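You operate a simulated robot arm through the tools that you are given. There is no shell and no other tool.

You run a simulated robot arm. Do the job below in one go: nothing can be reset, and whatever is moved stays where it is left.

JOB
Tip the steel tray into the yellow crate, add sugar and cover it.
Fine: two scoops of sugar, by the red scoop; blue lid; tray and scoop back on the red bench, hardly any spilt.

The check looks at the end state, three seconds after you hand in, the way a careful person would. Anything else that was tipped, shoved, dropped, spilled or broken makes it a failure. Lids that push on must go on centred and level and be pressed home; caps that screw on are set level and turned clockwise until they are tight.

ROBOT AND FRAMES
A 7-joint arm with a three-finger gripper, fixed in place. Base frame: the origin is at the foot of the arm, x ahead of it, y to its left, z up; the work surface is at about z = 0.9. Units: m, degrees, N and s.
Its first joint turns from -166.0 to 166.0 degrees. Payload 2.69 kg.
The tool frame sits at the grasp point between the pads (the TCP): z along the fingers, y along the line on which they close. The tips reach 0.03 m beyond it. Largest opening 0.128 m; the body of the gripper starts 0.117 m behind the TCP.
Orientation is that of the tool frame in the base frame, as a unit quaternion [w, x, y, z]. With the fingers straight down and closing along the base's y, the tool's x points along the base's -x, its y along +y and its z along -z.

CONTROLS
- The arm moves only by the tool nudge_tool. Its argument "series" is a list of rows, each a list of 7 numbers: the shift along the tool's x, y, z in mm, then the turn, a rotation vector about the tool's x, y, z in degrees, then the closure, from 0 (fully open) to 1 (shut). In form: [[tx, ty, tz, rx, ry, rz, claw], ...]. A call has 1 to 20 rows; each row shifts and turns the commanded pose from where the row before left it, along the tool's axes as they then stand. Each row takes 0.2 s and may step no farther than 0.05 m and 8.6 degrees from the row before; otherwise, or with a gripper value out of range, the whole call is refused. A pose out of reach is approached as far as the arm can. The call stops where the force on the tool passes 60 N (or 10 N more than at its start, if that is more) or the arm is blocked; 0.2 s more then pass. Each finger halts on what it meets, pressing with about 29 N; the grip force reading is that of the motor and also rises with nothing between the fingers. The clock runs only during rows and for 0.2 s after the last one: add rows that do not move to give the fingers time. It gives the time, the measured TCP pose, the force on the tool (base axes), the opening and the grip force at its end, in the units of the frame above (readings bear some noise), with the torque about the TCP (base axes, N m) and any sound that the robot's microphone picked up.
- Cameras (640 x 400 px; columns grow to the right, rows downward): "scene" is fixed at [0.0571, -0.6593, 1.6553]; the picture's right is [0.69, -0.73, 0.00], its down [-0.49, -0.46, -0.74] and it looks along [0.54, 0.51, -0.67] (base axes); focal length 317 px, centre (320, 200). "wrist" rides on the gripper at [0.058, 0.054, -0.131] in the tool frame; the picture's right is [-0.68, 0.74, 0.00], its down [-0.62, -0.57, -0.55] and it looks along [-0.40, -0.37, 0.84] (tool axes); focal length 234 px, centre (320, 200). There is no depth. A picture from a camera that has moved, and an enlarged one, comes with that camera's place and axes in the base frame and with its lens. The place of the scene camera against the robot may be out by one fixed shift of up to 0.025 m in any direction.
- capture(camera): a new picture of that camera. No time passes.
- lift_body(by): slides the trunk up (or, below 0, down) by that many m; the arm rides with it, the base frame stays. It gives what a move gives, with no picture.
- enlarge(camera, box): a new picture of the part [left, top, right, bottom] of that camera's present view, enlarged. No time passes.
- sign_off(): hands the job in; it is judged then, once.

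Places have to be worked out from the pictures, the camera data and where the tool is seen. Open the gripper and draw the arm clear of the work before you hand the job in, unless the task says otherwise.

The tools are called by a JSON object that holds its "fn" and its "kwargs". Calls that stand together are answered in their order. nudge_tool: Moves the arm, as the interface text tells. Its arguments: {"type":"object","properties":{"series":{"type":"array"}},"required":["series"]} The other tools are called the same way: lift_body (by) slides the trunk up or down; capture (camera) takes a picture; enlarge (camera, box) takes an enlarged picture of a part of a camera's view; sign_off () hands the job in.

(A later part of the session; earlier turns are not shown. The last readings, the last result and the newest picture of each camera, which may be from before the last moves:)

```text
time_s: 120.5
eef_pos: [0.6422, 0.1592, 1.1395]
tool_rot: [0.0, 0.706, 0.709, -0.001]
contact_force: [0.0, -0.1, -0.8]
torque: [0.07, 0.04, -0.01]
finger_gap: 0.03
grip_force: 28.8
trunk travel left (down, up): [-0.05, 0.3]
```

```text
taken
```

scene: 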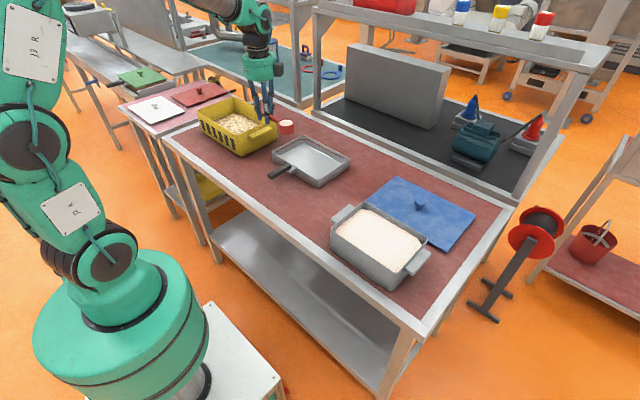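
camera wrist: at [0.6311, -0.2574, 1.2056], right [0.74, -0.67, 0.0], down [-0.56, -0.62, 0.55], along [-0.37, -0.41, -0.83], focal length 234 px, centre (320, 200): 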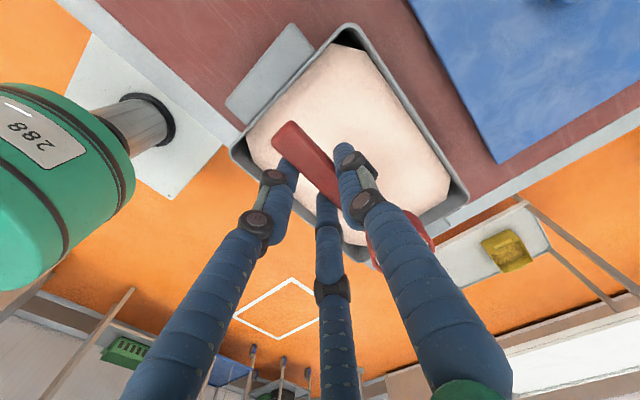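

No flags, sugar still level. I continue over the crate.

{"fn": "nudge_tool", "kwargs": {"series": [[8, 1.2, 0, 0, 0, 0, 1.0], [16, 2.4, 0, 0, 0, 0, 1.0], [24, 3.5, 0, 0, 0, 0, 1.0], [28, 4.1, 0, 0, 0, 0, 1.0], [28, 4.1, 0, 0, 0, 0, 1.0], [28, 4.1, 0, 0, 0, 0, 1.0], [28, 4.1, 0, 0, 0, 0, 1.0], [28, 4.1, 0, 0, 0, 0, 1.0], [28, 4.1, 0, 0, 0, 0, 1.0], [28, 4.1, 0, 0, 0, 0, 1.0], [28, 4.1, 0, 0, 0, 0, 1.0], [28, 4.1, 0, 0, 0, 0, 1.0], [24, 3.5, 0, 0, 0, 0, 1.0], [16, 2.4, 0, 0, 0, 0, 1.0], [20, 3, 0, 0, 0, 0, 1.0], [0, 0, 0, 0, 0, 0, 1.0]]}}

{"fn": "enlarge", "kwargs": {"camera": "scene", "box": [170, 40, 310, 165]}}

{"fn": "capture", "kwargs": {"camera": "wrist"}}

```text
time_s: 123.9
eef_pos: [0.6928, 0.5205, 1.1358]
tool_rot: [-0.001, 0.706, 0.708, -0.001]
contact_force: [-0.1, -0.2, -1.3]
torque: [0.05, -0.01, 0.02]
finger_gap: 0.0299
grip_force: 28.5
trunk travel left (down, up): [-0.05, 0.3]
```

```text
3.20 times, centred on (240, 102) of scene
camera zoom: at [0.0571, -0.6593, 1.6553], right [0.69, -0.73, 0.0], down [-0.49, -0.46, -0.74], along [0.54, 0.51, -0.67], focal length 1016 px, centre (576, 512)
```

zoom: 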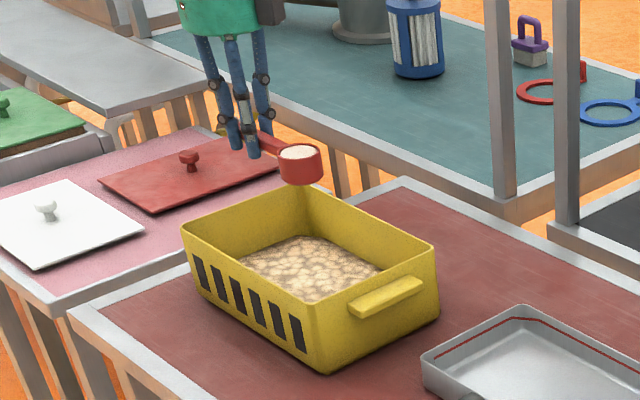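

```text
taken
camera wrist: at [0.748, 0.58, 1.2668], right [0.74, -0.67, 0.0], down [-0.56, -0.62, 0.55], along [-0.37, -0.41, -0.83], focal length 234 px, centre (320, 200)
```

wrist: 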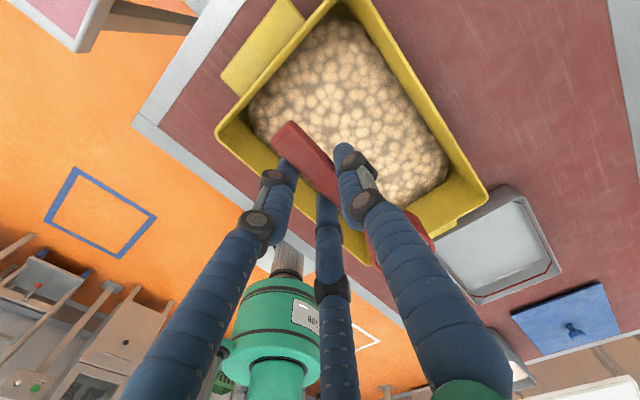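

The full scoop is over the crate (mouth at about (0.697, 0.43), crate centre ≈ (0.705, 0.452)). I tip it nose-down about its mouth, first to ~58°, lowering a little.

{"fn": "nudge_tool", "kwargs": {"series": [[-1.6, 0, -9.2, 0, 8.33, 0, 1.0], [-2.2, 0, -9.2, 0, 8.33, 0, 1.0], [-2.7, 0, -9.4, 0, 8.33, 0, 1.0], [-3.3, 0, -9.6, 0, 8.33, 0, 1.0], [-3.8, 0, -9.9, 0, 8.33, 0, 1.0], [-4.3, 0, -10.2, 0, 8.33, 0, 1.0], [-4.7, 0, -10.6, 0, 8.33, 0, 1.0], [0, 0, 0, 0, 0, 0, 1.0]]}}

{"fn": "enlarge", "kwargs": {"camera": "scene", "box": [170, 40, 310, 165]}}

```text
time_s: 125.7
eef_pos: [0.6927, 0.4716, 1.1857]
tool_rot: [-0.346, 0.617, 0.618, 0.344]
contact_force: [0.0, 0.1, -1.4]
torque: [0.05, 0.02, 0.01]
finger_gap: 0.0299
grip_force: 28.4
trunk travel left (down, up): [-0.05, 0.3]
```

```text
3.20 times, centred on (240, 102) of scene
camera zoom: at [0.0571, -0.6593, 1.6553], right [0.69, -0.73, 0.0], down [-0.49, -0.46, -0.74], along [0.54, 0.51, -0.67], focal length 1016 px, centre (576, 512)
```

zoom: 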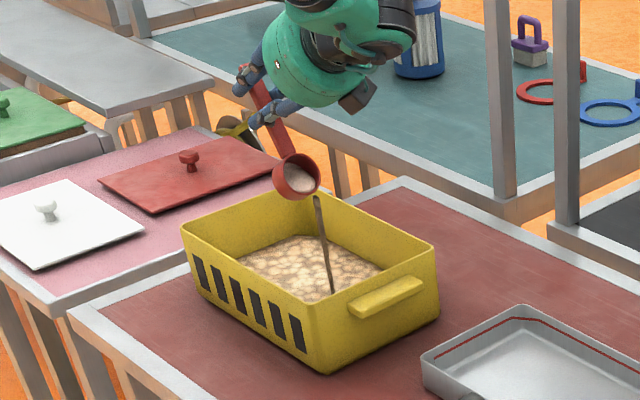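

The sugar streams into the crate (landing near (0.69, 0.41), inside). I continue tipping to ~117° to empty it.

{"fn": "nudge_tool", "kwargs": {"series": [[-1.6, 0, -13.2, 0, 8.33, 0, 1.0], [-1.6, 0, -13.2, 0, 8.33, 0, 1.0], [-1.6, 0, -13.2, 0, 8.33, 0, 1.0], [-1.6, 0, -13.2, 0, 8.33, 0, 1.0], [-1.6, 0, -13.2, 0, 8.33, 0, 1.0], [-1.6, 0, -13.2, 0, 8.33, 0, 1.0], [-1.6, 0, -13.2, 0, 8.33, 0, 1.0], [0, 0, 0, 0, 0, 0, 1.0], [0, 0, 0, 0, 0, 0, 1.0], [0, 0, 0, 0, 0, 0, 1.0]]}}

{"fn": "enlarge", "kwargs": {"camera": "scene", "box": [170, 40, 310, 165]}}

```text
time_s: 127.9
eef_pos: [0.6949, 0.3823, 1.1869]
tool_rot: [0.604, -0.371, -0.372, -0.599]
contact_force: [1.3, 0.4, -0.7]
torque: [-0.03, -0.01, 0.03]
finger_gap: 0.0297
grip_force: 28.7
trunk travel left (down, up): [-0.05, 0.3]
```

```text
3.20 times, centred on (240, 102) of scene
camera zoom: at [0.0571, -0.6593, 1.6553], right [0.69, -0.73, 0.0], down [-0.49, -0.46, -0.74], along [0.54, 0.51, -0.67], focal length 1016 px, centre (576, 512)
```

zoom: 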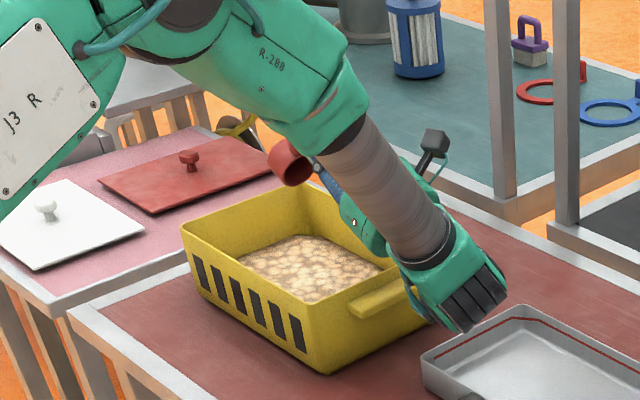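

The scoop has emptied into the crate. I rotate it back level about its mouth and check the bowl is empty.

{"fn": "nudge_tool", "kwargs": {"series": [[-0.3, 0, 13.3, 0, -8.33, 0, 1.0], [-0.3, 0, 13.3, 0, -8.33, 0, 1.0], [-0.3, 0, 13.3, 0, -8.33, 0, 1.0], [-0.3, 0, 13.3, 0, -8.33, 0, 1.0], [-0.3, 0, 13.3, 0, -8.33, 0, 1.0], [-0.3, 0, 13.3, 0, -8.33, 0, 1.0], [-0.3, 0, 13.3, 0, -8.33, 0, 1.0], [-0.3, 0, 13.3, 0, -8.33, 0, 1.0], [-0.3, 0, 13.3, 0, -8.33, 0, 1.0], [-0.3, 0, 13.3, 0, -8.33, 0, 1.0], [-0.3, 0, 13.3, 0, -8.33, 0, 1.0], [-0.3, 0, 13.3, 0, -8.33, 0, 1.0], [-0.3, 0, 13.3, 0, -8.33, 0, 1.0], [-0.3, 0, 13.3, 0, -8.33, 0, 1.0], [0, 0, 0, 0, 0, 0, 1.0]]}}

{"fn": "enlarge", "kwargs": {"camera": "scene", "box": [170, 40, 310, 165]}}

```text
time_s: 131.1
eef_pos: [0.6947, 0.52, 1.1093]
tool_rot: [0.0, 0.705, 0.709, -0.002]
contact_force: [0.1, 0.1, -0.5]
torque: [-0.02, -0.03, -0.03]
finger_gap: 0.0296
grip_force: 28.9
trunk travel left (down, up): [-0.05, 0.3]
```

```text
3.20 times, centred on (240, 102) of scene
camera zoom: at [0.0571, -0.6593, 1.6553], right [0.69, -0.73, 0.0], down [-0.49, -0.46, -0.74], along [0.54, 0.51, -0.67], focal length 1016 px, centre (576, 512)
```

zoom: 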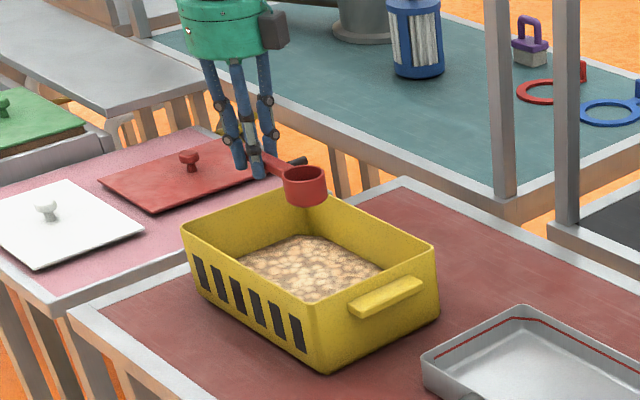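

The bowl is empty. I carry the scoop back to the tub for the second scoop.

{"fn": "nudge_tool", "kwargs": {"series": [[-20, -3, -5, 0, 0, 0, 1.0], [-40, -6, -5, 0, 0, 0, 1.0], [-45, -6.7, 0, 0, 0, 0, 1.0], [-45, -6.7, 0, 0, 0, 0, 1.0], [-45, -6.7, 0, 0, 0, 0, 1.0], [-45, -6.7, 0, 0, 0, 0, 1.0], [-45, -6.7, 0, 0, 0, 0, 1.0], [-45, -6.7, 0, 0, 0, 0, 1.0], [-45, -6.7, 0, 0, 0, 0, 1.0], [-45, -6.7, 0, 0, 0, 0, 1.0], [-45, -6.7, 0, 0, 0, 0, 1.0], [-45, -6.7, 0, 0, 0, 0, 1.0], [-45, -6.7, 0, 0, 0, 0, 1.0], [-45, -6.7, 0, 0, 0, 0, 1.0], [-45, -6.7, 0, 0, 0, 0, 1.0], [-45, -6.7, 0, 0, 0, 0, 1.0], [-45, -6.7, 0, 0, 0, 0, 1.0], [-40, -6, 0, 0, 0, 0, 1.0], [-23, -3.6, 0, 0, 0, 0, 1.0], [0, 0, 0, 0, 0, 0, 1.0]]}}

{"fn": "enlarge", "kwargs": {"camera": "scene", "box": [320, 150, 440, 270]}}

```text
time_s: 135.3
eef_pos: [0.5776, -0.281, 1.1233]
tool_rot: [0.0, 0.706, 0.709, -0.001]
contact_force: [-0.8, 0.1, 0.4]
torque: [0.05, -0.01, -0.03]
finger_gap: 0.0296
grip_force: 28.9
trunk travel left (down, up): [-0.05, 0.3]
```

```text
3.33 times, centred on (380, 210) of scene
camera zoom: at [0.0571, -0.6593, 1.6553], right [0.69, -0.73, 0.0], down [-0.49, -0.46, -0.74], along [0.54, 0.51, -0.67], focal length 1058 px, centre (120, 167)
```

zoom: 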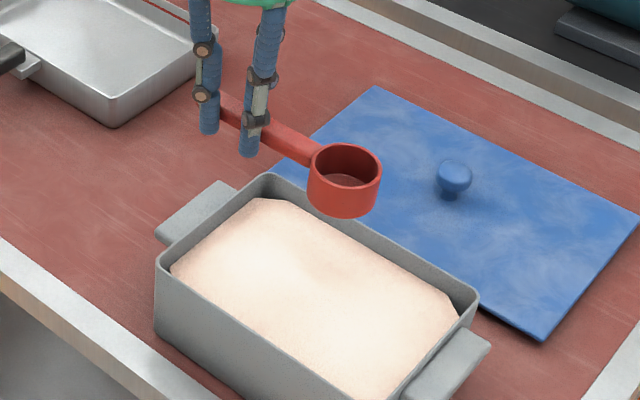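

The tub has levelled and the bowl is empty. I repeat the same scooping: pitch 50° nose-down and plunge.

{"fn": "nudge_tool", "kwargs": {"series": [[-1.6, 0, -13.2, 0, 8.33, 0, 1.0], [-1.6, 0, -13.2, 0, 8.33, 0, 1.0], [-1.6, 0, -13.2, 0, 8.33, 0, 1.0], [-1.6, 0, -13.2, 0, 8.33, 0, 1.0], [-1.6, 0, -13.2, 0, 8.33, 0, 1.0], [-1.6, 0, -13.2, 0, 8.33, 0, 1.0], [-15.3, 0, 12.9, 0, 0, 0, 1.0], [-15.3, 0, 12.9, 0, 0, 0, 1.0], [-15.3, 0, 12.9, 0, 0, 0, 1.0], [-15.3, 0, 12.9, 0, 0, 0, 1.0], [-15.3, 0, 12.9, 0, 0, 0, 1.0], [-11.5, 0, 9.7, 0, 0, 0, 1.0], [-11.5, 0, 9.7, 0, 0, 0, 1.0], [-11.5, 0, 9.7, 0, 0, 0, 1.0], [-11.5, 0, 9.7, 0, 0, 0, 1.0], [-6.1, 0, 5.1, 0, 0, 0, 1.0], [0, 0, 0, 0, 0, 0, 1.0]]}}

{"fn": "enlarge", "kwargs": {"camera": "scene", "box": [320, 170, 440, 270]}}

```text
time_s: 138.9
eef_pos: [0.5779, -0.3147, 1.0225]
tool_rot: [-0.299, 0.641, 0.641, 0.298]
contact_force: [-0.4, 0.4, -0.7]
torque: [0.02, -0.02, -0.04]
finger_gap: 0.0301
grip_force: 29.3
trunk travel left (down, up): [-0.05, 0.3]
```

```text
4.00 times, centred on (380, 220) of scene
camera zoom: at [0.0571, -0.6593, 1.6553], right [0.69, -0.73, 0.0], down [-0.49, -0.46, -0.74], along [0.54, 0.51, -0.67], focal length 1270 px, centre (80, 120)
```

zoom: 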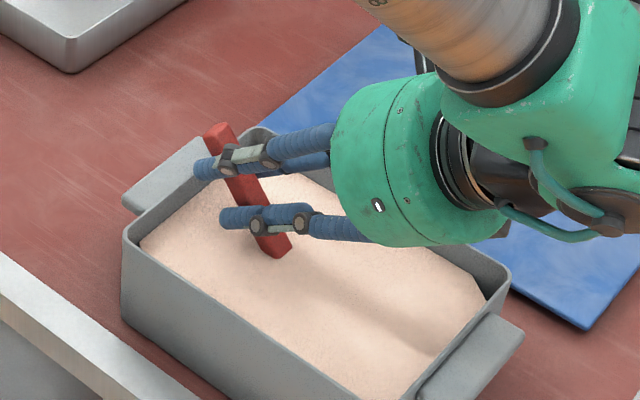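

The bowl is submerged as before. I push forward, turn level while rising and lift clear.

{"fn": "nudge_tool", "kwargs": {"series": [[-6.4, 0, -7.6, 0, 0, 0, 1.0], [-6.4, 0, -7.6, 0, 0, 0, 1.0], [-6.4, 0, -7.6, 0, 0, 0, 1.0], [-6.4, 0, -7.6, 0, 0, 0, 1.0], [2.7, 0, 10.7, 0, -8.33, 0, 1.0], [4.3, 0, 8.0, 0, -8.33, 0, 1.0], [5.1, 0, 4.9, 0, -8.33, 0, 1.0], [4.2, 0, 3.3, 0, -8.33, 0, 1.0], [3.3, 0, 0.8, 0, -8.33, 0, 1.0], [1.6, 0, -1.6, 0, -8.2, 0, 1.0], [0, 0, -12, 0, 0, 0, 1.0], [0, 0, -15, 0, 0, 0, 1.0], [0, 0, -15, 0, 0, 0, 1.0], [0, 0, -15, 0, 0, 0, 1.0], [0, 0, 0, 0, 0, 0, 1.0]]}}

{"fn": "enlarge", "kwargs": {"camera": "scene", "box": [320, 150, 440, 270]}}

```text
time_s: 142.1
eef_pos: [0.5774, -0.3186, 1.0717]
tool_rot: [-0.001, 0.706, 0.709, 0.001]
contact_force: [-0.4, 0.4, -1.2]
torque: [0.04, -0.02, 0.01]
finger_gap: 0.0301
grip_force: 29.1
trunk travel left (down, up): [-0.05, 0.3]
```

```text
3.33 times, centred on (380, 210) of scene
camera zoom: at [0.0571, -0.6593, 1.6553], right [0.69, -0.73, 0.0], down [-0.49, -0.46, -0.74], along [0.54, 0.51, -0.67], focal length 1058 px, centre (120, 167)
```

zoom: 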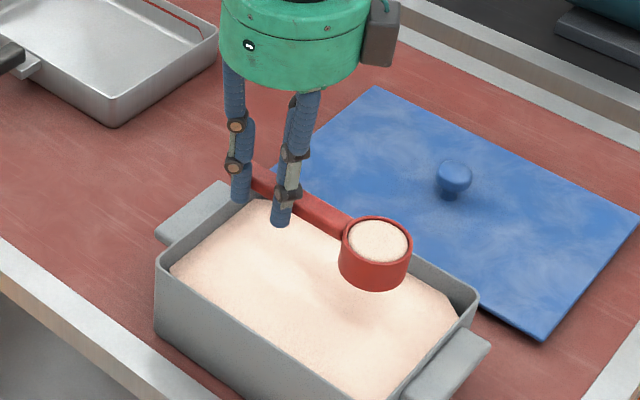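

A second full scoop. I carry it the same gentle way to the crate.

{"fn": "nudge_tool", "kwargs": {"series": [[6, 1, -15, 0, 0, 0, 1.0], [12, 2, -20, 0, 0, 0, 1.0], [20, 3, -20, 0, 0, 0, 1.0], [26, 4, -12, 0, 0, 0, 1.0], [28, 4, 0, 0, 0, 0, 1.0], [28, 4, 0, 0, 0, 0, 1.0], [28, 4, 0, 0, 0, 0, 1.0], [28, 4, 0, 0, 0, 0, 1.0], [28, 4, 0, 0, 0, 0, 1.0], [28, 4, 0, 0, 0, 0, 1.0], [28, 4, 0, 0, 0, 0, 1.0], [28, 4, 0, 0, 0, 0, 1.0], [28, 4, 0, 0, 0, 0, 1.0], [28, 4, 0, 0, 0, 0, 1.0], [28, 4, 0, 0, 0, 0, 1.0], [28, 4, 0, 0, 0, 0, 1.0], [28, 4, 0, 0, 0, 0, 1.0], [28, 4, 0, 0, 0, 0, 1.0], [28, 4, 0, 0, 0, 0, 1.0], [28, 4, 0, 0, 0, 0, 1.0]]}}

{"fn": "nudge_tool", "kwargs": {"series": [[28, 4, 0, 0, 0, 0, 1.0], [28, 4, 0, 0, 0, 0, 1.0], [28, 4, 0, 0, 0, 0, 1.0], [28, 4, 0, 0, 0, 0, 1.0], [28, 4, 0, 0, 0, 0, 1.0], [28, 4, 0, 0, 0, 0, 1.0], [28, 4, 0, 0, 0, 0, 1.0], [28, 4, 0, 0, 0, 0, 1.0], [28, 3.5, 0, 0, 0, 0, 1.0], [26, 3, 0, 0, 0, 0, 1.0], [22, 2.5, 0, 0, 0, 0, 1.0], [16, 2, 0, 0, 0, 0, 1.0], [10, 1, 0, 0, 0, 0, 1.0], [4, 0, 0, 0, 0, 0, 1.0], [0, 0, 0, 0, 0, 0, 1.0]]}}

{"fn": "enlarge", "kwargs": {"camera": "scene", "box": [170, 40, 310, 165]}}

```text
time_s: 146.3
eef_pos: [0.6506, 0.1933, 1.1395]
tool_rot: [-0.002, 0.707, 0.708, 0.0]
contact_force: [-0.2, -0.4, -1.4]
torque: [0.1, 0.02, 0.02]
finger_gap: 0.0302
grip_force: 29.3
trunk travel left (down, up): [-0.05, 0.3]
```

```text
time_s: 149.5
eef_pos: [0.694, 0.5226, 1.1394]
tool_rot: [-0.001, 0.706, 0.708, -0.001]
contact_force: [0.4, -0.7, -0.7]
torque: [0.03, 0.03, -0.02]
finger_gap: 0.0301
grip_force: 28.9
trunk travel left (down, up): [-0.05, 0.3]
```

```text
3.20 times, centred on (240, 102) of scene
camera zoom: at [0.0571, -0.6593, 1.6553], right [0.69, -0.73, 0.0], down [-0.49, -0.46, -0.74], along [0.54, 0.51, -0.67], focal length 1016 px, centre (576, 512)
```

zoom: 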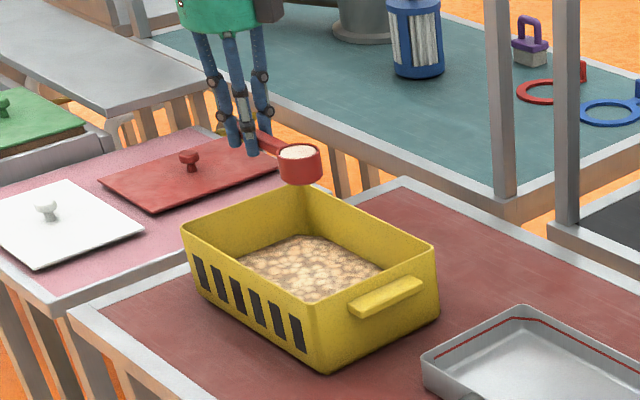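

The scoop is full above the crate in the same place as before. I tip it out the same way, all the way to ~117°.

{"fn": "nudge_tool", "kwargs": {"series": [[-1.6, 0, -9.2, 0, 8.33, 0, 1.0], [-2.2, 0, -9.2, 0, 8.33, 0, 1.0], [-2.7, 0, -9.4, 0, 8.33, 0, 1.0], [-3.3, 0, -9.6, 0, 8.33, 0, 1.0], [-3.8, 0, -9.9, 0, 8.33, 0, 1.0], [-4.3, 0, -10.2, 0, 8.33, 0, 1.0], [-4.7, 0, -10.6, 0, 8.33, 0, 1.0], [-1.6, 0, -13.2, 0, 8.33, 0, 1.0], [-1.6, 0, -13.2, 0, 8.33, 0, 1.0], [-1.6, 0, -13.2, 0, 8.33, 0, 1.0], [-1.6, 0, -13.2, 0, 8.33, 0, 1.0], [-1.6, 0, -13.2, 0, 8.33, 0, 1.0], [-1.6, 0, -13.2, 0, 8.33, 0, 1.0], [-1.6, 0, -13.2, 0, 8.33, 0, 1.0], [0, 0, 0, 0, 0, 0, 1.0], [0, 0, 0, 0, 0, 0, 1.0], [0, 0, 0, 0, 0, 0, 1.0], [0, 0, 0, 0, 0, 0, 1.0]]}}

{"fn": "enlarge", "kwargs": {"camera": "scene", "box": [170, 40, 310, 165]}}

```text
time_s: 153.3
eef_pos: [0.6929, 0.3857, 1.1854]
tool_rot: [0.604, -0.371, -0.371, -0.6]
contact_force: [-0.3, 0.4, -1.2]
torque: [-0.03, 0.02, -0.01]
finger_gap: 0.0296
grip_force: 28.6
trunk travel left (down, up): [-0.05, 0.3]
```

```text
3.20 times, centred on (240, 102) of scene
camera zoom: at [0.0571, -0.6593, 1.6553], right [0.69, -0.73, 0.0], down [-0.49, -0.46, -0.74], along [0.54, 0.51, -0.67], focal length 1016 px, centre (576, 512)
```

zoom: 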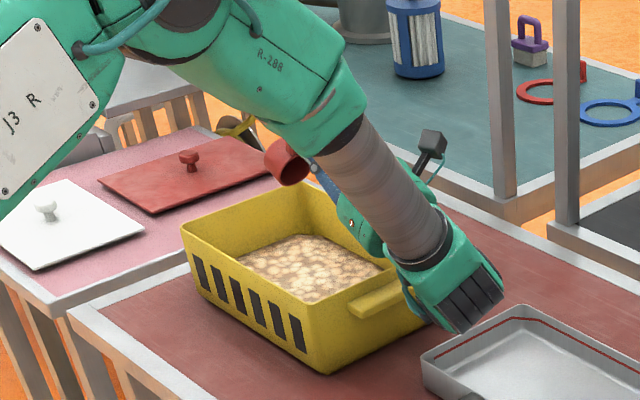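

Emptied again. I rotate the scoop back level and check it.

{"fn": "nudge_tool", "kwargs": {"series": [[-0.3, 0, 13.3, 0, -8.33, 0, 1.0], [-0.3, 0, 13.3, 0, -8.33, 0, 1.0], [-0.3, 0, 13.3, 0, -8.33, 0, 1.0], [-0.3, 0, 13.3, 0, -8.33, 0, 1.0], [-0.3, 0, 13.3, 0, -8.33, 0, 1.0], [-0.3, 0, 13.3, 0, -8.33, 0, 1.0], [-0.3, 0, 13.3, 0, -8.33, 0, 1.0], [-0.3, 0, 13.3, 0, -8.33, 0, 1.0], [-0.3, 0, 13.3, 0, -8.33, 0, 1.0], [-0.3, 0, 13.3, 0, -8.33, 0, 1.0], [-0.3, 0, 13.3, 0, -8.33, 0, 1.0], [-0.3, 0, 13.3, 0, -8.33, 0, 1.0], [-0.3, 0, 13.3, 0, -8.33, 0, 1.0], [-0.3, 0, 13.3, 0, -8.33, 0, 1.0], [0, 0, 0, 0, 0, 0, 1.0]]}}

{"fn": "enlarge", "kwargs": {"camera": "scene", "box": [170, 70, 310, 165]}}

{"fn": "capture", "kwargs": {"camera": "wrist"}}

```text
time_s: 156.5
eef_pos: [0.6908, 0.524, 1.1101]
tool_rot: [-0.001, 0.706, 0.708, -0.002]
contact_force: [0.4, 0.5, -1.4]
torque: [-0.02, 0.03, -0.01]
finger_gap: 0.0299
grip_force: 28.8
trunk travel left (down, up): [-0.05, 0.3]
```

```text
4.21 times, centred on (240, 118) of scene
camera zoom: at [0.0571, -0.6593, 1.6553], right [0.69, -0.73, 0.0], down [-0.49, -0.46, -0.74], along [0.54, 0.51, -0.67], focal length 1337 px, centre (657, 547)
```

zoom: 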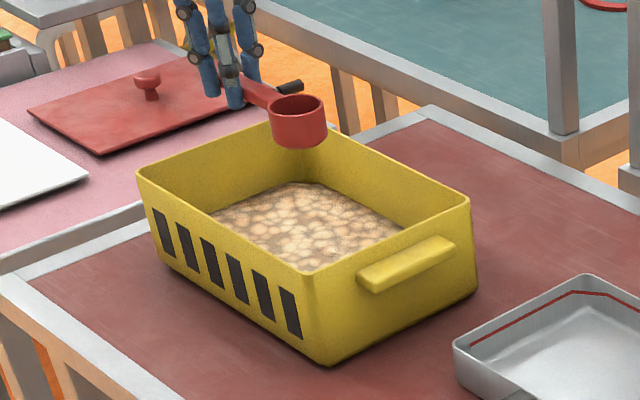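

```text
taken
camera wrist: at [0.7463, 0.5837, 1.2401], right [0.74, -0.67, 0.0], down [-0.56, -0.62, 0.55], along [-0.37, -0.41, -0.83], focal length 234 px, centre (320, 200)
```

wrist: 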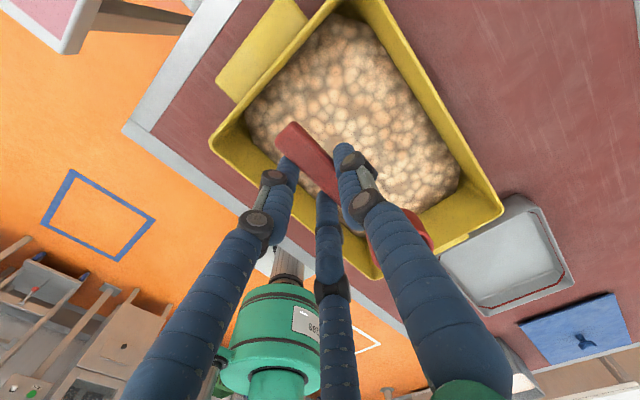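

Both scoops are in the crate and the bowl is empty. I take the scoop back above its old place on the red bench.

{"fn": "nudge_tool", "kwargs": {"series": [[-20, -4, -5, 0, 0, 0, 1.0], [-40, -8, -5, 0, 0, 0, 1.0], [-45, -8.5, 0, 0, 0, 0, 1.0], [-45, -8.5, 0, 0, 0, 0, 1.0], [-45, -8.5, 0, 0, 0, 0, 1.0], [-45, -8.5, 0, 0, 0, 0, 1.0], [-45, -8.5, 0, 0, 0, 0, 1.0], [-45, -8.5, 0, 0, 0, 0, 1.0], [-45, -8.5, 0, 0, 0, 0, 1.0], [-45, -8.5, 0, 0, 0, 0, 1.0], [-45, -8.5, 0, 0, 0, 0, 1.0], [-45, -8.5, 0, 0, 0, 0, 1.0], [-45, -8.5, 0, 0, 0, 0, 1.0], [-45, -8.5, 0, 0, 0, 0, 1.0], [-45, -8.5, 0, 0, 0, 0, 1.0], [-12, -2, 0, 0, 0, 0, 1.0], [0, 0, 0, 0, 0, 0, 1.0]]}}

{"fn": "nudge_tool", "kwargs": {"series": [[0, 0, 0, 0, 0, -8.5, 1.0], [0, 0, 0, 0, 0, -8.5, 1.0], [0, 0, 0, 0, 0, -8.5, 1.0], [0, 0, 0, 0, 0, -8.5, 1.0], [0, 0, 0, 0, 0, -8.5, 1.0], [0, 0, 0, 0, 0, -8.5, 1.0], [0, 0, 0, 0, 0, -8.5, 1.0], [0, 0, 0, 0, 0, -8.5, 1.0], [0, 0, 0, 0, 0, -8.5, 1.0], [0, 0, 0, 0, 0, -8.5, 1.0], [0, 0, 0, 0, 0, -5, 1.0], [0, 0, 0, 0, 0, 0, 1.0]]}}

{"fn": "capture", "kwargs": {"camera": "scene"}}

```text
time_s: 160.1
eef_pos: [0.571, -0.137, 1.1204]
tool_rot: [-0.002, 0.706, 0.708, 0.0]
contact_force: [0.0, 0.2, -0.6]
torque: [0.08, -0.02, 0.01]
finger_gap: 0.0296
grip_force: 28.3
trunk travel left (down, up): [-0.05, 0.3]
```

```text
time_s: 162.7
eef_pos: [0.5708, -0.1348, 1.1209]
tool_rot: [0.0, -0.003, 1.0, 0.001]
contact_force: [-0.6, -0.5, -1.1]
torque: [-0.02, 0.02, 0.02]
finger_gap: 0.0297
grip_force: 28.3
trunk travel left (down, up): [-0.05, 0.3]
```

```text
taken
```

scene: 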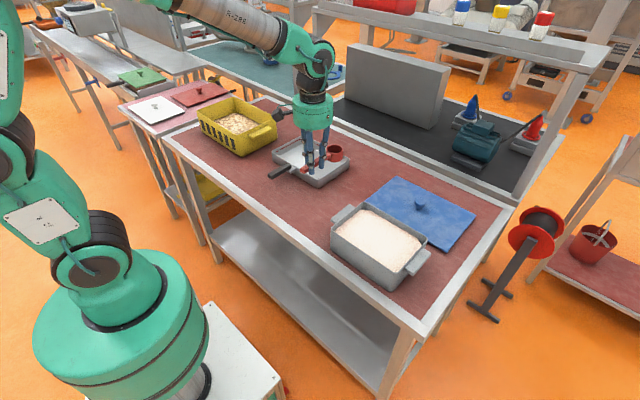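

Yaw is back to the original heading. I lower the scoop onto the bench, slowing at the end until contact shows.

{"fn": "nudge_tool", "kwargs": {"series": [[0, 0, 30, 0, 0, 0, 1.0], [0, 0, 40, 0, 0, 0, 1.0], [0, 0, 40, 0, 0, 0, 1.0], [0, 0, 30, 0, 0, 0, 1.0], [0, 0, 20, 0, 0, 0, 1.0], [0, 0, 10, 0, 0, 0, 1.0], [0, 0, 4, 0, 0, 0, 1.0], [0, 0, 3, 0, 0, 0, 1.0], [0, 0, 2, 0, 0, 0, 1.0], [0, 0, 0, 0, 0, 0, 1.0]]}}

{"fn": "enlarge", "kwargs": {"camera": "scene", "box": [270, 140, 370, 230]}}

```text
time_s: 164.9
eef_pos: [0.5696, -0.1349, 0.9426]
tool_rot: [0.0, -0.001, 1.0, 0.0]
contact_force: [-2.5, -2.2, 13.9]
torque: [0.02, -1.01, -0.2]
finger_gap: 0.0297
grip_force: 29.0
trunk travel left (down, up): [-0.05, 0.3]
```

```text
4.44 times, centred on (320, 185) of scene
camera zoom: at [0.0571, -0.6593, 1.6553], right [0.69, -0.73, 0.0], down [-0.49, -0.46, -0.74], along [0.54, 0.51, -0.67], focal length 1411 px, centre (320, 267)
```

zoom: 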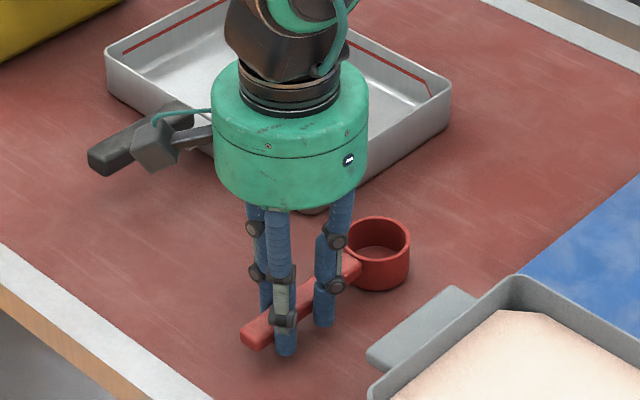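

The bowl is on the bench (13.9 N). I ease up 1.5 mm and open the fingers gently.

{"fn": "nudge_tool", "kwargs": {"series": [[0, 0, -1.5, 0, 0, 0, 1.0], [0, 0, 0, 0, 0, 0, 0.74], [0, 0, 0, 0, 0, 0, 0.65], [0, 0, 0, 0, 0, 0, 0.5], [0, 0, 0, 0, 0, 0, 0.3], [0, 0, 0, 0, 0, 0, 0.3]]}}

{"fn": "enlarge", "kwargs": {"camera": "scene", "box": [270, 140, 370, 230]}}

{"fn": "enlarge", "kwargs": {"camera": "wrist", "box": [240, 80, 440, 250]}}

```text
time_s: 166.3
eef_pos: [0.5697, -0.1349, 0.9417]
tool_rot: [-0.001, -0.002, 1.0, 0.001]
contact_force: [1.0, -0.2, 0.3]
torque: [0.04, 0.02, 0.02]
finger_gap: 0.0894
grip_force: 0.1
trunk travel left (down, up): [-0.05, 0.3]
```

```text
4.44 times, centred on (320, 185) of scene
camera zoom: at [0.0571, -0.6593, 1.6553], right [0.69, -0.73, 0.0], down [-0.49, -0.46, -0.74], along [0.54, 0.51, -0.67], focal length 1411 px, centre (320, 267)
```

zoom: 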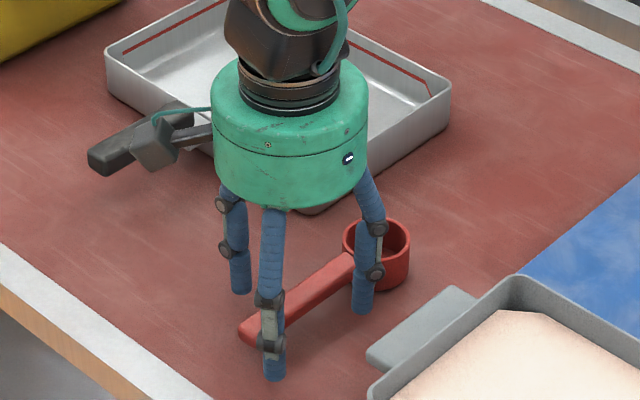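

```text
2.35 times, centred on (340, 165) of wrist
camera zoom: at [0.5119, -0.0796, 1.0735], right [0.67, 0.74, 0.0], down [0.62, -0.56, 0.55], along [0.4, -0.37, -0.84], focal length 551 px, centre (273, 282)
```

zoom: 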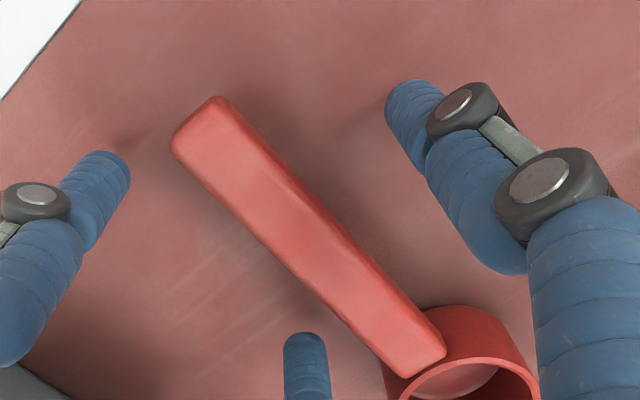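

The scoop rests on the bench, released. I rise clear and move toward the blue lid for a look from above.

{"fn": "nudge_tool", "kwargs": {"series": [[0, 0, -20, 0, 0, 0, 0.3], [0, 0, -40, 0, 0, 0, 0.3], [0, 0, -45, 0, 0, 0, 0.3], [0, 0, -45, 0, 0, 0, 0.3], [0, 0, -45, 0, 0, 0, 0.3], [-25, -25, -10, 0, 0, 0, 0.0], [-30, -25, 0, 0, 0, 0, 0.0], [-30, -25, 0, 0, 0, 0, 0.0], [-25, -25, 0, 0, 0, 0, 0.0], [0, 0, 0, 0, 0, 0, 0.0]]}}

{"fn": "capture", "kwargs": {"camera": "wrist"}}

{"fn": "enlarge", "kwargs": {"camera": "scene", "box": [270, 160, 490, 280]}}

```text
time_s: 168.5
eef_pos: [0.6819, -0.2358, 1.1471]
tool_rot: [-0.001, -0.002, 1.0, 0.001]
contact_force: [0.2, -0.2, -0.2]
torque: [0.02, 0.03, 0.02]
finger_gap: 0.1279
grip_force: 0.1
trunk travel left (down, up): [-0.05, 0.3]
```

```text
taken
camera wrist: at [0.6244, -0.1804, 1.2774], right [0.67, 0.74, 0.0], down [0.62, -0.56, 0.55], along [0.4, -0.37, -0.84], focal length 234 px, centre (320, 200)
```

wrist: 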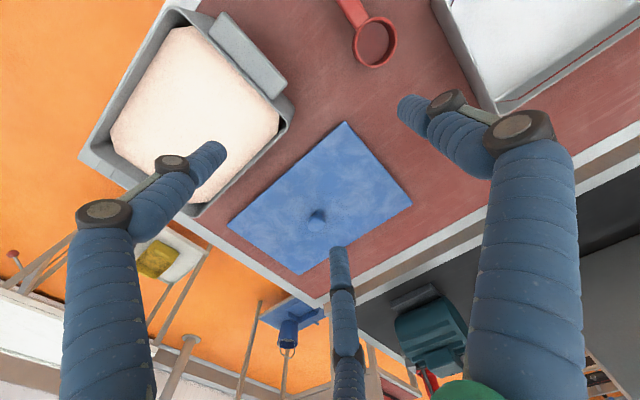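

```text
2.91 times, centred on (380, 220) of scene
camera zoom: at [0.0571, -0.6593, 1.6553], right [0.69, -0.73, 0.0], down [-0.49, -0.46, -0.74], along [0.54, 0.51, -0.67], focal length 923 px, centre (146, 142)
```

zoom: 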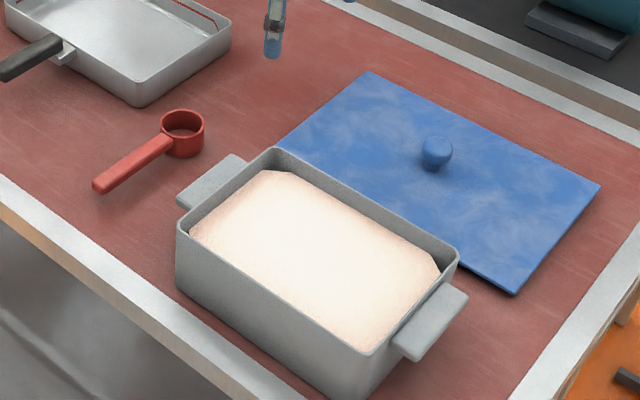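

Lid corners put it at x 0.720–0.921, y −0.517…−0.219, so centre (0.8205, −0.3677), where its knob stands. I move above the knob.

{"fn": "nudge_tool", "kwargs": {"series": [[-27.7, -26.4, 10, 0, 0, 0, 0.2], [-27.7, -26.4, 20, 0, 0, 0, 0.2], [-27.7, -26.4, 20, 0, 0, 0, 0.2], [-27.7, -26.4, 25, 0, 0, 0, 0.2], [-27.8, -26.3, 25, 0, 0, 0, 0.2], [0, 0, 0, 0, 0, 0, 0.2]]}}

{"fn": "capture", "kwargs": {"camera": "wrist"}}

{"fn": "enlarge", "kwargs": {"camera": "scene", "box": [370, 140, 490, 250]}}

```text
time_s: 169.9
eef_pos: [0.8205, -0.3633, 1.0468]
tool_rot: [-0.003, -0.003, 1.0, 0.0]
contact_force: [0.2, -0.8, -1.6]
torque: [0.0, 0.06, 0.0]
finger_gap: 0.1023
grip_force: 0.0
trunk travel left (down, up): [-0.05, 0.3]
```

```text
taken
camera wrist: at [0.7634, -0.3097, 1.176], right [0.67, 0.74, 0.0], down [0.62, -0.56, 0.55], along [0.4, -0.37, -0.84], focal length 234 px, centre (320, 200)
```

wrist: 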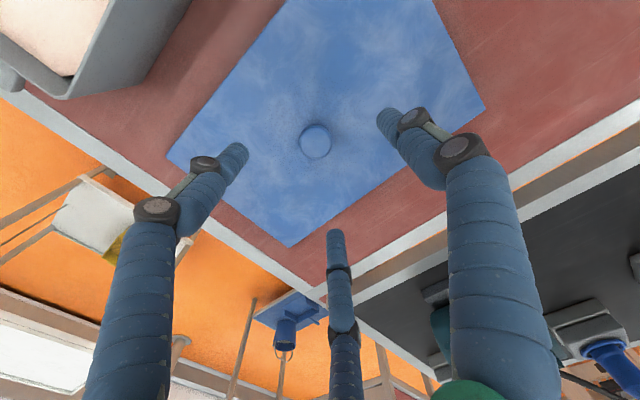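

```text
3.64 times, centred on (430, 195) of scene
camera zoom: at [0.0571, -0.6593, 1.6553], right [0.69, -0.73, 0.0], down [-0.49, -0.46, -0.74], along [0.54, 0.51, -0.67], focal length 1154 px, centre (-80, 218)
```

zoom: 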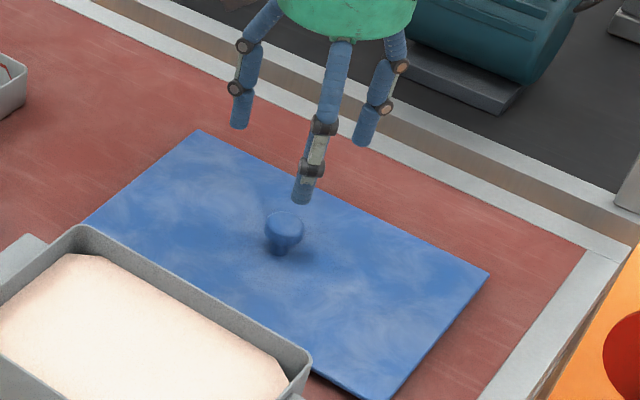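

I enlarge the wrist view to see the knob's shape and refine its centre.

{"fn": "enlarge", "kwargs": {"camera": "wrist", "box": [250, 90, 390, 190]}}

{"fn": "enlarge", "kwargs": {"camera": "scene", "box": [400, 180, 450, 225]}}

```text
4.00 times, centred on (320, 140) of wrist
camera zoom: at [0.7634, -0.3097, 1.176], right [0.67, 0.74, 0.0], down [0.62, -0.56, 0.55], along [0.4, -0.37, -0.84], focal length 937 px, centre (320, 440)
```

zoom: 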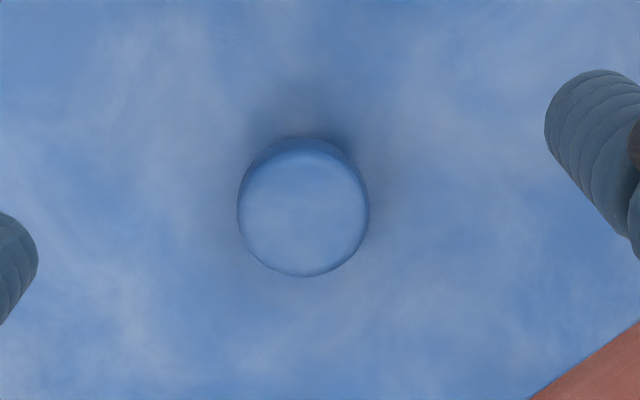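

```text
8.89 times, centred on (425, 202) of scene
camera zoom: at [0.0571, -0.6593, 1.6553], right [0.69, -0.73, 0.0], down [-0.49, -0.46, -0.74], along [0.54, 0.51, -0.67], focal length 2822 px, centre (-613, 178)
```

zoom: 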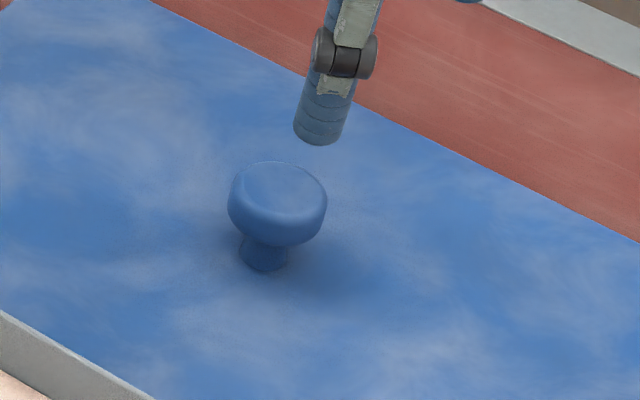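

The knob is a mushroom ~35 mm across, head centre z ≈ 0.933 at about (0.820, −0.3685). I centre on it and descend around it with the fingers open.

{"fn": "nudge_tool", "kwargs": {"series": [[1, -5, 20, 0, 0, 0, 0.2], [0, 0, 30, 0, 0, 0, 0.2], [0, 0, 25, 0, 0, 0, 0.2], [0, 0, 15, 0, 0, 0, 0.2], [0, 0, 10, 0, 0, 0, 0.2], [0, 0, 0, 0, 0, 0, 0.2]]}}

{"fn": "capture", "kwargs": {"camera": "wrist"}}

{"fn": "enlarge", "kwargs": {"camera": "scene", "box": [380, 160, 470, 230]}}

```text
time_s: 171.3
eef_pos: [0.8202, -0.3699, 0.948]
tool_rot: [-0.001, -0.002, 1.0, 0.001]
contact_force: [-0.4, -0.1, -0.7]
torque: [0.05, 0.03, 0.01]
finger_gap: 0.1024
grip_force: 0.0
trunk travel left (down, up): [-0.05, 0.3]
```

```text
taken
camera wrist: at [0.7625, -0.3154, 1.0781], right [0.67, 0.74, 0.0], down [0.62, -0.56, 0.55], along [0.4, -0.37, -0.84], focal length 234 px, centre (320, 200)
```

wrist: 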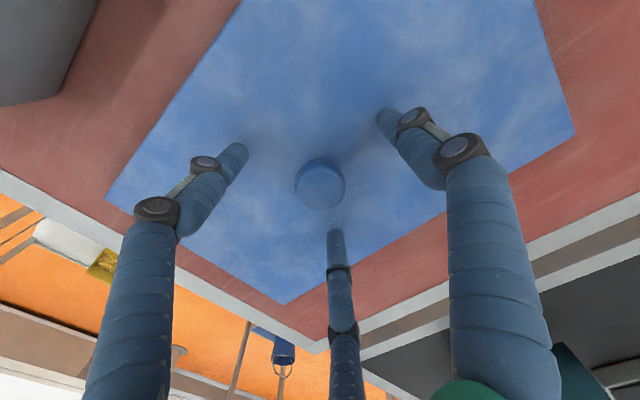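

```text
5.71 times, centred on (425, 195) of scene
camera zoom: at [0.0571, -0.6593, 1.6553], right [0.69, -0.73, 0.0], down [-0.49, -0.46, -0.74], along [0.54, 0.51, -0.67], focal length 1814 px, centre (-280, 229)
```

zoom: 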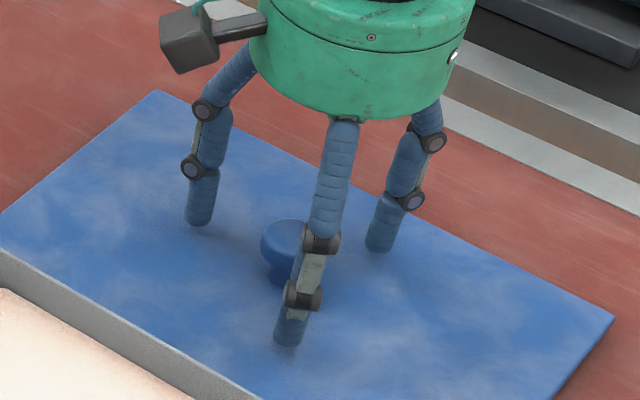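

The fingers surround the knob, off by about 2 mm. I nudge +1.5 mm in y, go 3 mm lower, and close.

{"fn": "nudge_tool", "kwargs": {"series": [[0.5, 1.5, 3, 0, 0, 0, 0.2], [0, 0, 0, 0, 0, 0, 0.5], [0, 0, 0, 0, 0, 0, 0.68], [0, 0, 0, 0, 0, 0, 0.8], [0, 0, 0, 0, 0, 0, 1.0], [0, 0, 0, 0, 0, 0, 1.0], [0, 0, 0, 0, 0, 0, 1.0]]}}

{"fn": "enlarge", "kwargs": {"camera": "scene", "box": [380, 160, 470, 230]}}

{"fn": "capture", "kwargs": {"camera": "wrist"}}

```text
time_s: 172.9
eef_pos: [0.8173, -0.3696, 0.9449]
tool_rot: [-0.001, -0.002, 1.0, 0.001]
contact_force: [-0.2, 0.8, 3.3]
torque: [-0.01, -0.04, -0.02]
finger_gap: 0.0315
grip_force: 28.6
trunk travel left (down, up): [-0.05, 0.3]
```

```text
5.71 times, centred on (425, 195) of scene
camera zoom: at [0.0571, -0.6593, 1.6553], right [0.69, -0.73, 0.0], down [-0.49, -0.46, -0.74], along [0.54, 0.51, -0.67], focal length 1814 px, centre (-280, 229)
```

zoom: 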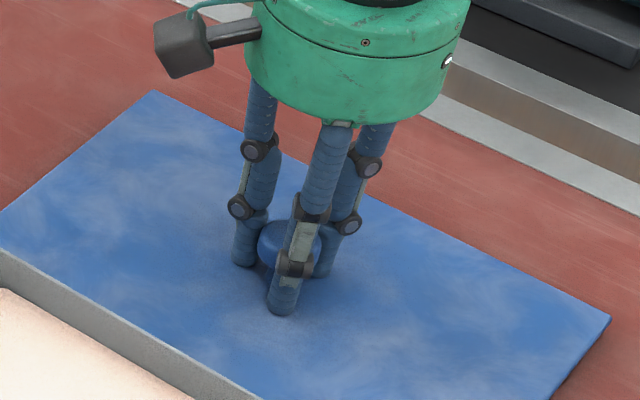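

```text
taken
camera wrist: at [0.7607, -0.314, 1.0753], right [0.67, 0.74, 0.0], down [0.62, -0.56, 0.55], along [0.4, -0.37, -0.84], focal length 234 px, centre (320, 200)
```

wrist: 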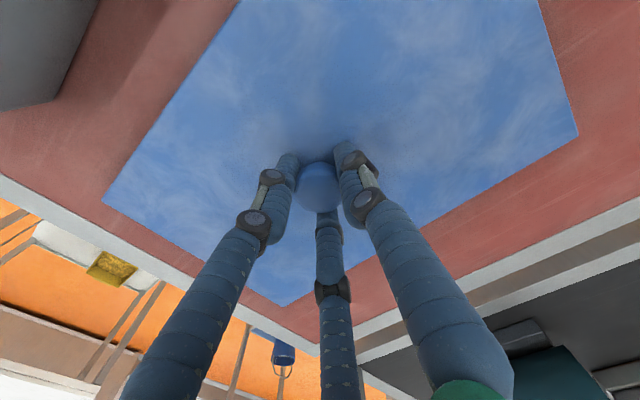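

The knob is gripped (gap 0.0315, full force). I lift slowly 2 cm and check the load and that the lid stays level.

{"fn": "nudge_tool", "kwargs": {"series": [[0, 0, -3, 0, 0, 0, 1.0], [0, 0, -4, 0, 0, 0, 1.0], [0, 0, -5, 0, 0, 0, 1.0], [0, 0, -8, 0, 0, 0, 1.0], [0, 0, 0, 0, 0, 0, 1.0]]}}

{"fn": "enlarge", "kwargs": {"camera": "scene", "box": [340, 140, 490, 260]}}

{"fn": "capture", "kwargs": {"camera": "wrist"}}

```text
time_s: 174.1
eef_pos: [0.8172, -0.3678, 0.9638]
tool_rot: [-0.001, -0.002, 1.0, 0.001]
contact_force: [-0.2, -0.3, -0.6]
torque: [0.01, -0.04, 0.01]
finger_gap: 0.0317
grip_force: 28.5
trunk travel left (down, up): [-0.05, 0.3]
```

```text
3.33 times, centred on (415, 200) of scene
camera zoom: at [0.0571, -0.6593, 1.6553], right [0.69, -0.73, 0.0], down [-0.49, -0.46, -0.74], along [0.54, 0.51, -0.67], focal length 1058 px, centre (3, 200)
```

zoom: 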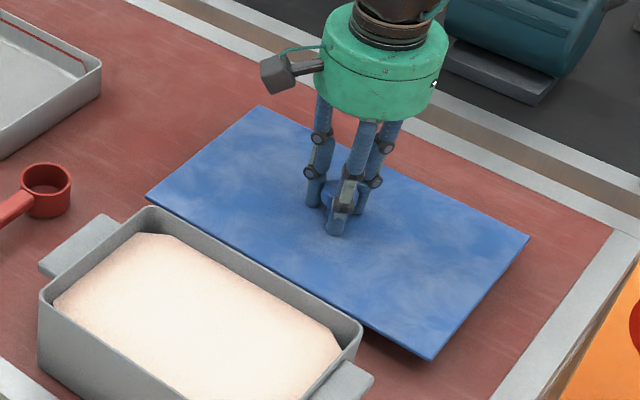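

```text
taken
camera wrist: at [0.7607, -0.314, 1.095], right [0.67, 0.74, 0.0], down [0.62, -0.56, 0.55], along [0.4, -0.37, -0.84], focal length 234 px, centre (320, 200)
```

wrist: 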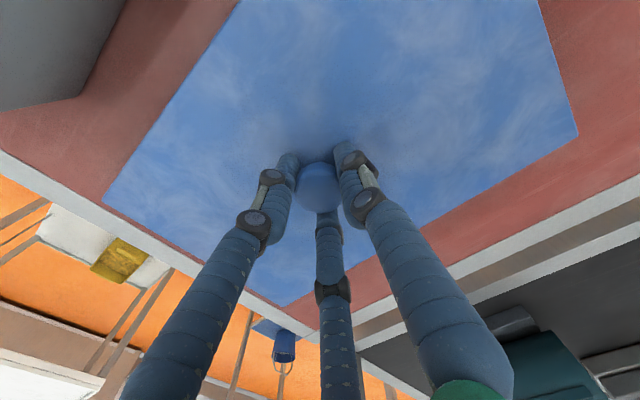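

The lid is up, level and light; its centre is at about TCP + (2.5, −1) mm. I raise it and start carrying it toward the crate.

{"fn": "nudge_tool", "kwargs": {"series": [[0, 0, -20, 0, 0, 0, 1.0], [0, 0, -35, 0, 0, 0, 1.0], [0, 0, -35, 0, 0, 0, 1.0], [0, 0, -35, 0, 0, 0, 1.0], [0, 0, -35, 0, 0, 0, 1.0], [1, 10, -16, 0, 0, 0, 1.0], [3, 20, 0, 0, 0, 0, 1.0], [4.3, 30, 0, 0, 0, 0, 1.0], [4.6, 33, 0, 0, 0, 0, 1.0], [4.6, 33, 0, 0, 0, 0, 1.0], [4.6, 33, 0, 0, 0, 0, 1.0], [4.6, 33, 0, 0, 0, 0, 1.0], [4.6, 33, 0, 0, 0, 0, 1.0], [4.6, 33, 0, 0, 0, 0, 1.0], [4.6, 33, 0, 0, 0, 0, 1.0], [4.6, 33, 0, 0, 0, 0, 1.0], [4.6, 33, 0, 0, 0, 0, 1.0], [4.6, 33, 0, 0, 0, 0, 1.0], [4.6, 33, 0, 0, 0, 0, 1.0], [4.6, 33, 0, 0, 0, 0, 1.0]]}}

{"fn": "capture", "kwargs": {"camera": "scene"}}

```text
time_s: 178.3
eef_pos: [0.7511, 0.0848, 1.1412]
tool_rot: [-0.001, -0.002, 1.0, 0.002]
contact_force: [0.2, -0.5, -0.7]
torque: [0.05, 0.0, -0.01]
finger_gap: 0.0315
grip_force: 28.7
trunk travel left (down, up): [-0.05, 0.3]
```

```text
taken
```

scene: 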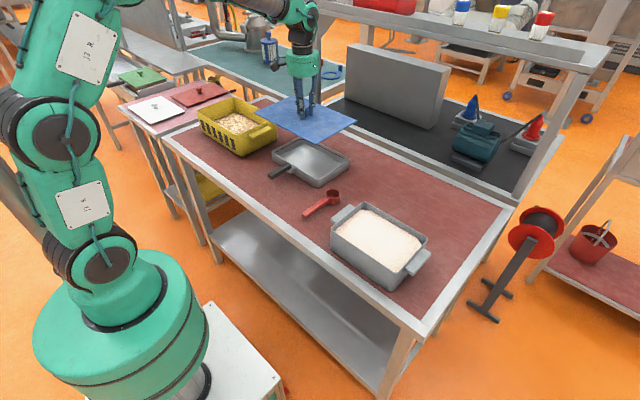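

Halfway, lid level. I continue over the crate to about (0.702, 0.450).

{"fn": "nudge_tool", "kwargs": {"series": [[4.1, 32, 0, 0, 0, 0, 1.0], [4.1, 32, 0, 0, 0, 0, 1.0], [4.1, 32, 0, 0, 0, 0, 1.0], [4.1, 32, 0, 0, 0, 0, 1.0], [4.1, 32, 0, 0, 0, 0, 1.0], [4.1, 32, 0, 0, 0, 0, 1.0], [4.1, 32, 0, 0, 0, 0, 1.0], [4.1, 32, 0, 0, 0, 0, 1.0], [4.1, 32, 0, 0, 0, 0, 1.0], [4.1, 28, 0, 0, 0, 0, 1.0], [4, 22, 0, 0, 0, 0, 1.0], [2.5, 18, 0, 0, 0, 0, 1.0], [1.3, 9.6, 0, 0, 0, 0, 1.0], [0, 0, 0, 0, 0, 0, 1.0]]}}

{"fn": "enlarge", "kwargs": {"camera": "scene", "box": [170, 60, 300, 165]}}

```text
time_s: 181.3
eef_pos: [0.7013, 0.4516, 1.1406]
tool_rot: [-0.001, -0.002, 1.0, 0.0]
contact_force: [-0.5, -0.8, -0.5]
torque: [-0.01, 0.01, 0.03]
finger_gap: 0.0317
grip_force: 28.4
trunk travel left (down, up): [-0.05, 0.3]
```

```text
3.81 times, centred on (235, 112) of scene
camera zoom: at [0.0571, -0.6593, 1.6553], right [0.69, -0.73, 0.0], down [-0.49, -0.46, -0.74], along [0.54, 0.51, -0.67], focal length 1209 px, centre (644, 533)
```

zoom: 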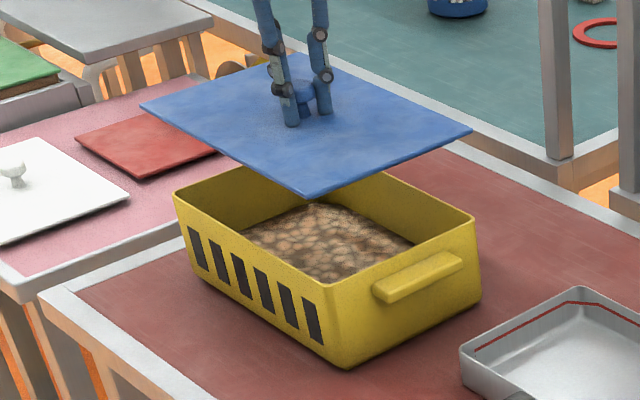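

I lower the lid to about 2 cm above the rim to compare its corners with the crate's corners.

{"fn": "nudge_tool", "kwargs": {"series": [[0, 0, 20, 0, 0, 0, 1.0], [0, 0, 25, 0, 0, 0, 1.0], [0, 0, 20, 0, 0, 0, 1.0], [0, 0, 8, 0, 0, 0, 1.0], [0, 0, 0, 0, 0, 0, 1.0]]}}

{"fn": "enlarge", "kwargs": {"camera": "scene", "box": [180, 80, 290, 160]}}

{"fn": "capture", "kwargs": {"camera": "wrist"}}

```text
time_s: 182.5
eef_pos: [0.7013, 0.4512, 1.0672]
tool_rot: [0.0, -0.002, 1.0, 0.0]
contact_force: [0.6, 0.4, -0.3]
torque: [0.02, 0.0, 0.0]
finger_gap: 0.0315
grip_force: 28.9
trunk travel left (down, up): [-0.05, 0.3]
```

```text
5.00 times, centred on (235, 120) of scene
camera zoom: at [0.0571, -0.6593, 1.6553], right [0.69, -0.73, 0.0], down [-0.49, -0.46, -0.74], along [0.54, 0.51, -0.67], focal length 1587 px, centre (745, 600)
```

zoom: 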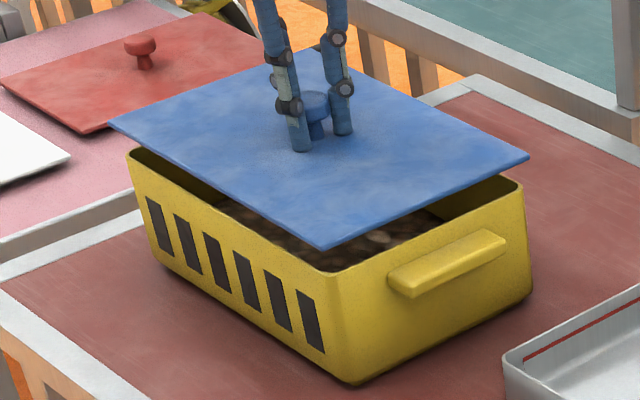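

```text
taken
camera wrist: at [0.6441, 0.5066, 1.1989], right [0.67, 0.74, 0.0], down [0.62, -0.56, 0.55], along [0.4, -0.37, -0.84], focal length 234 px, centre (320, 200)
```

wrist: 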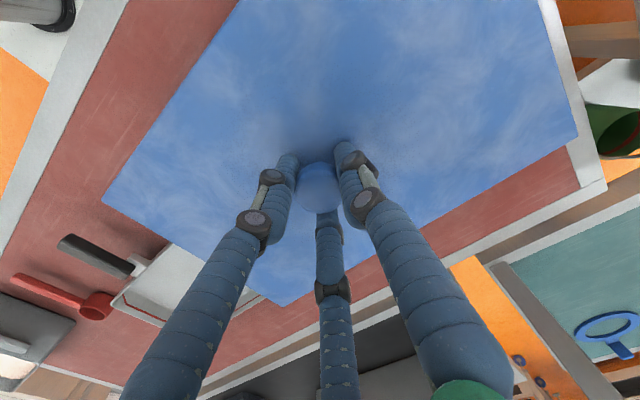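

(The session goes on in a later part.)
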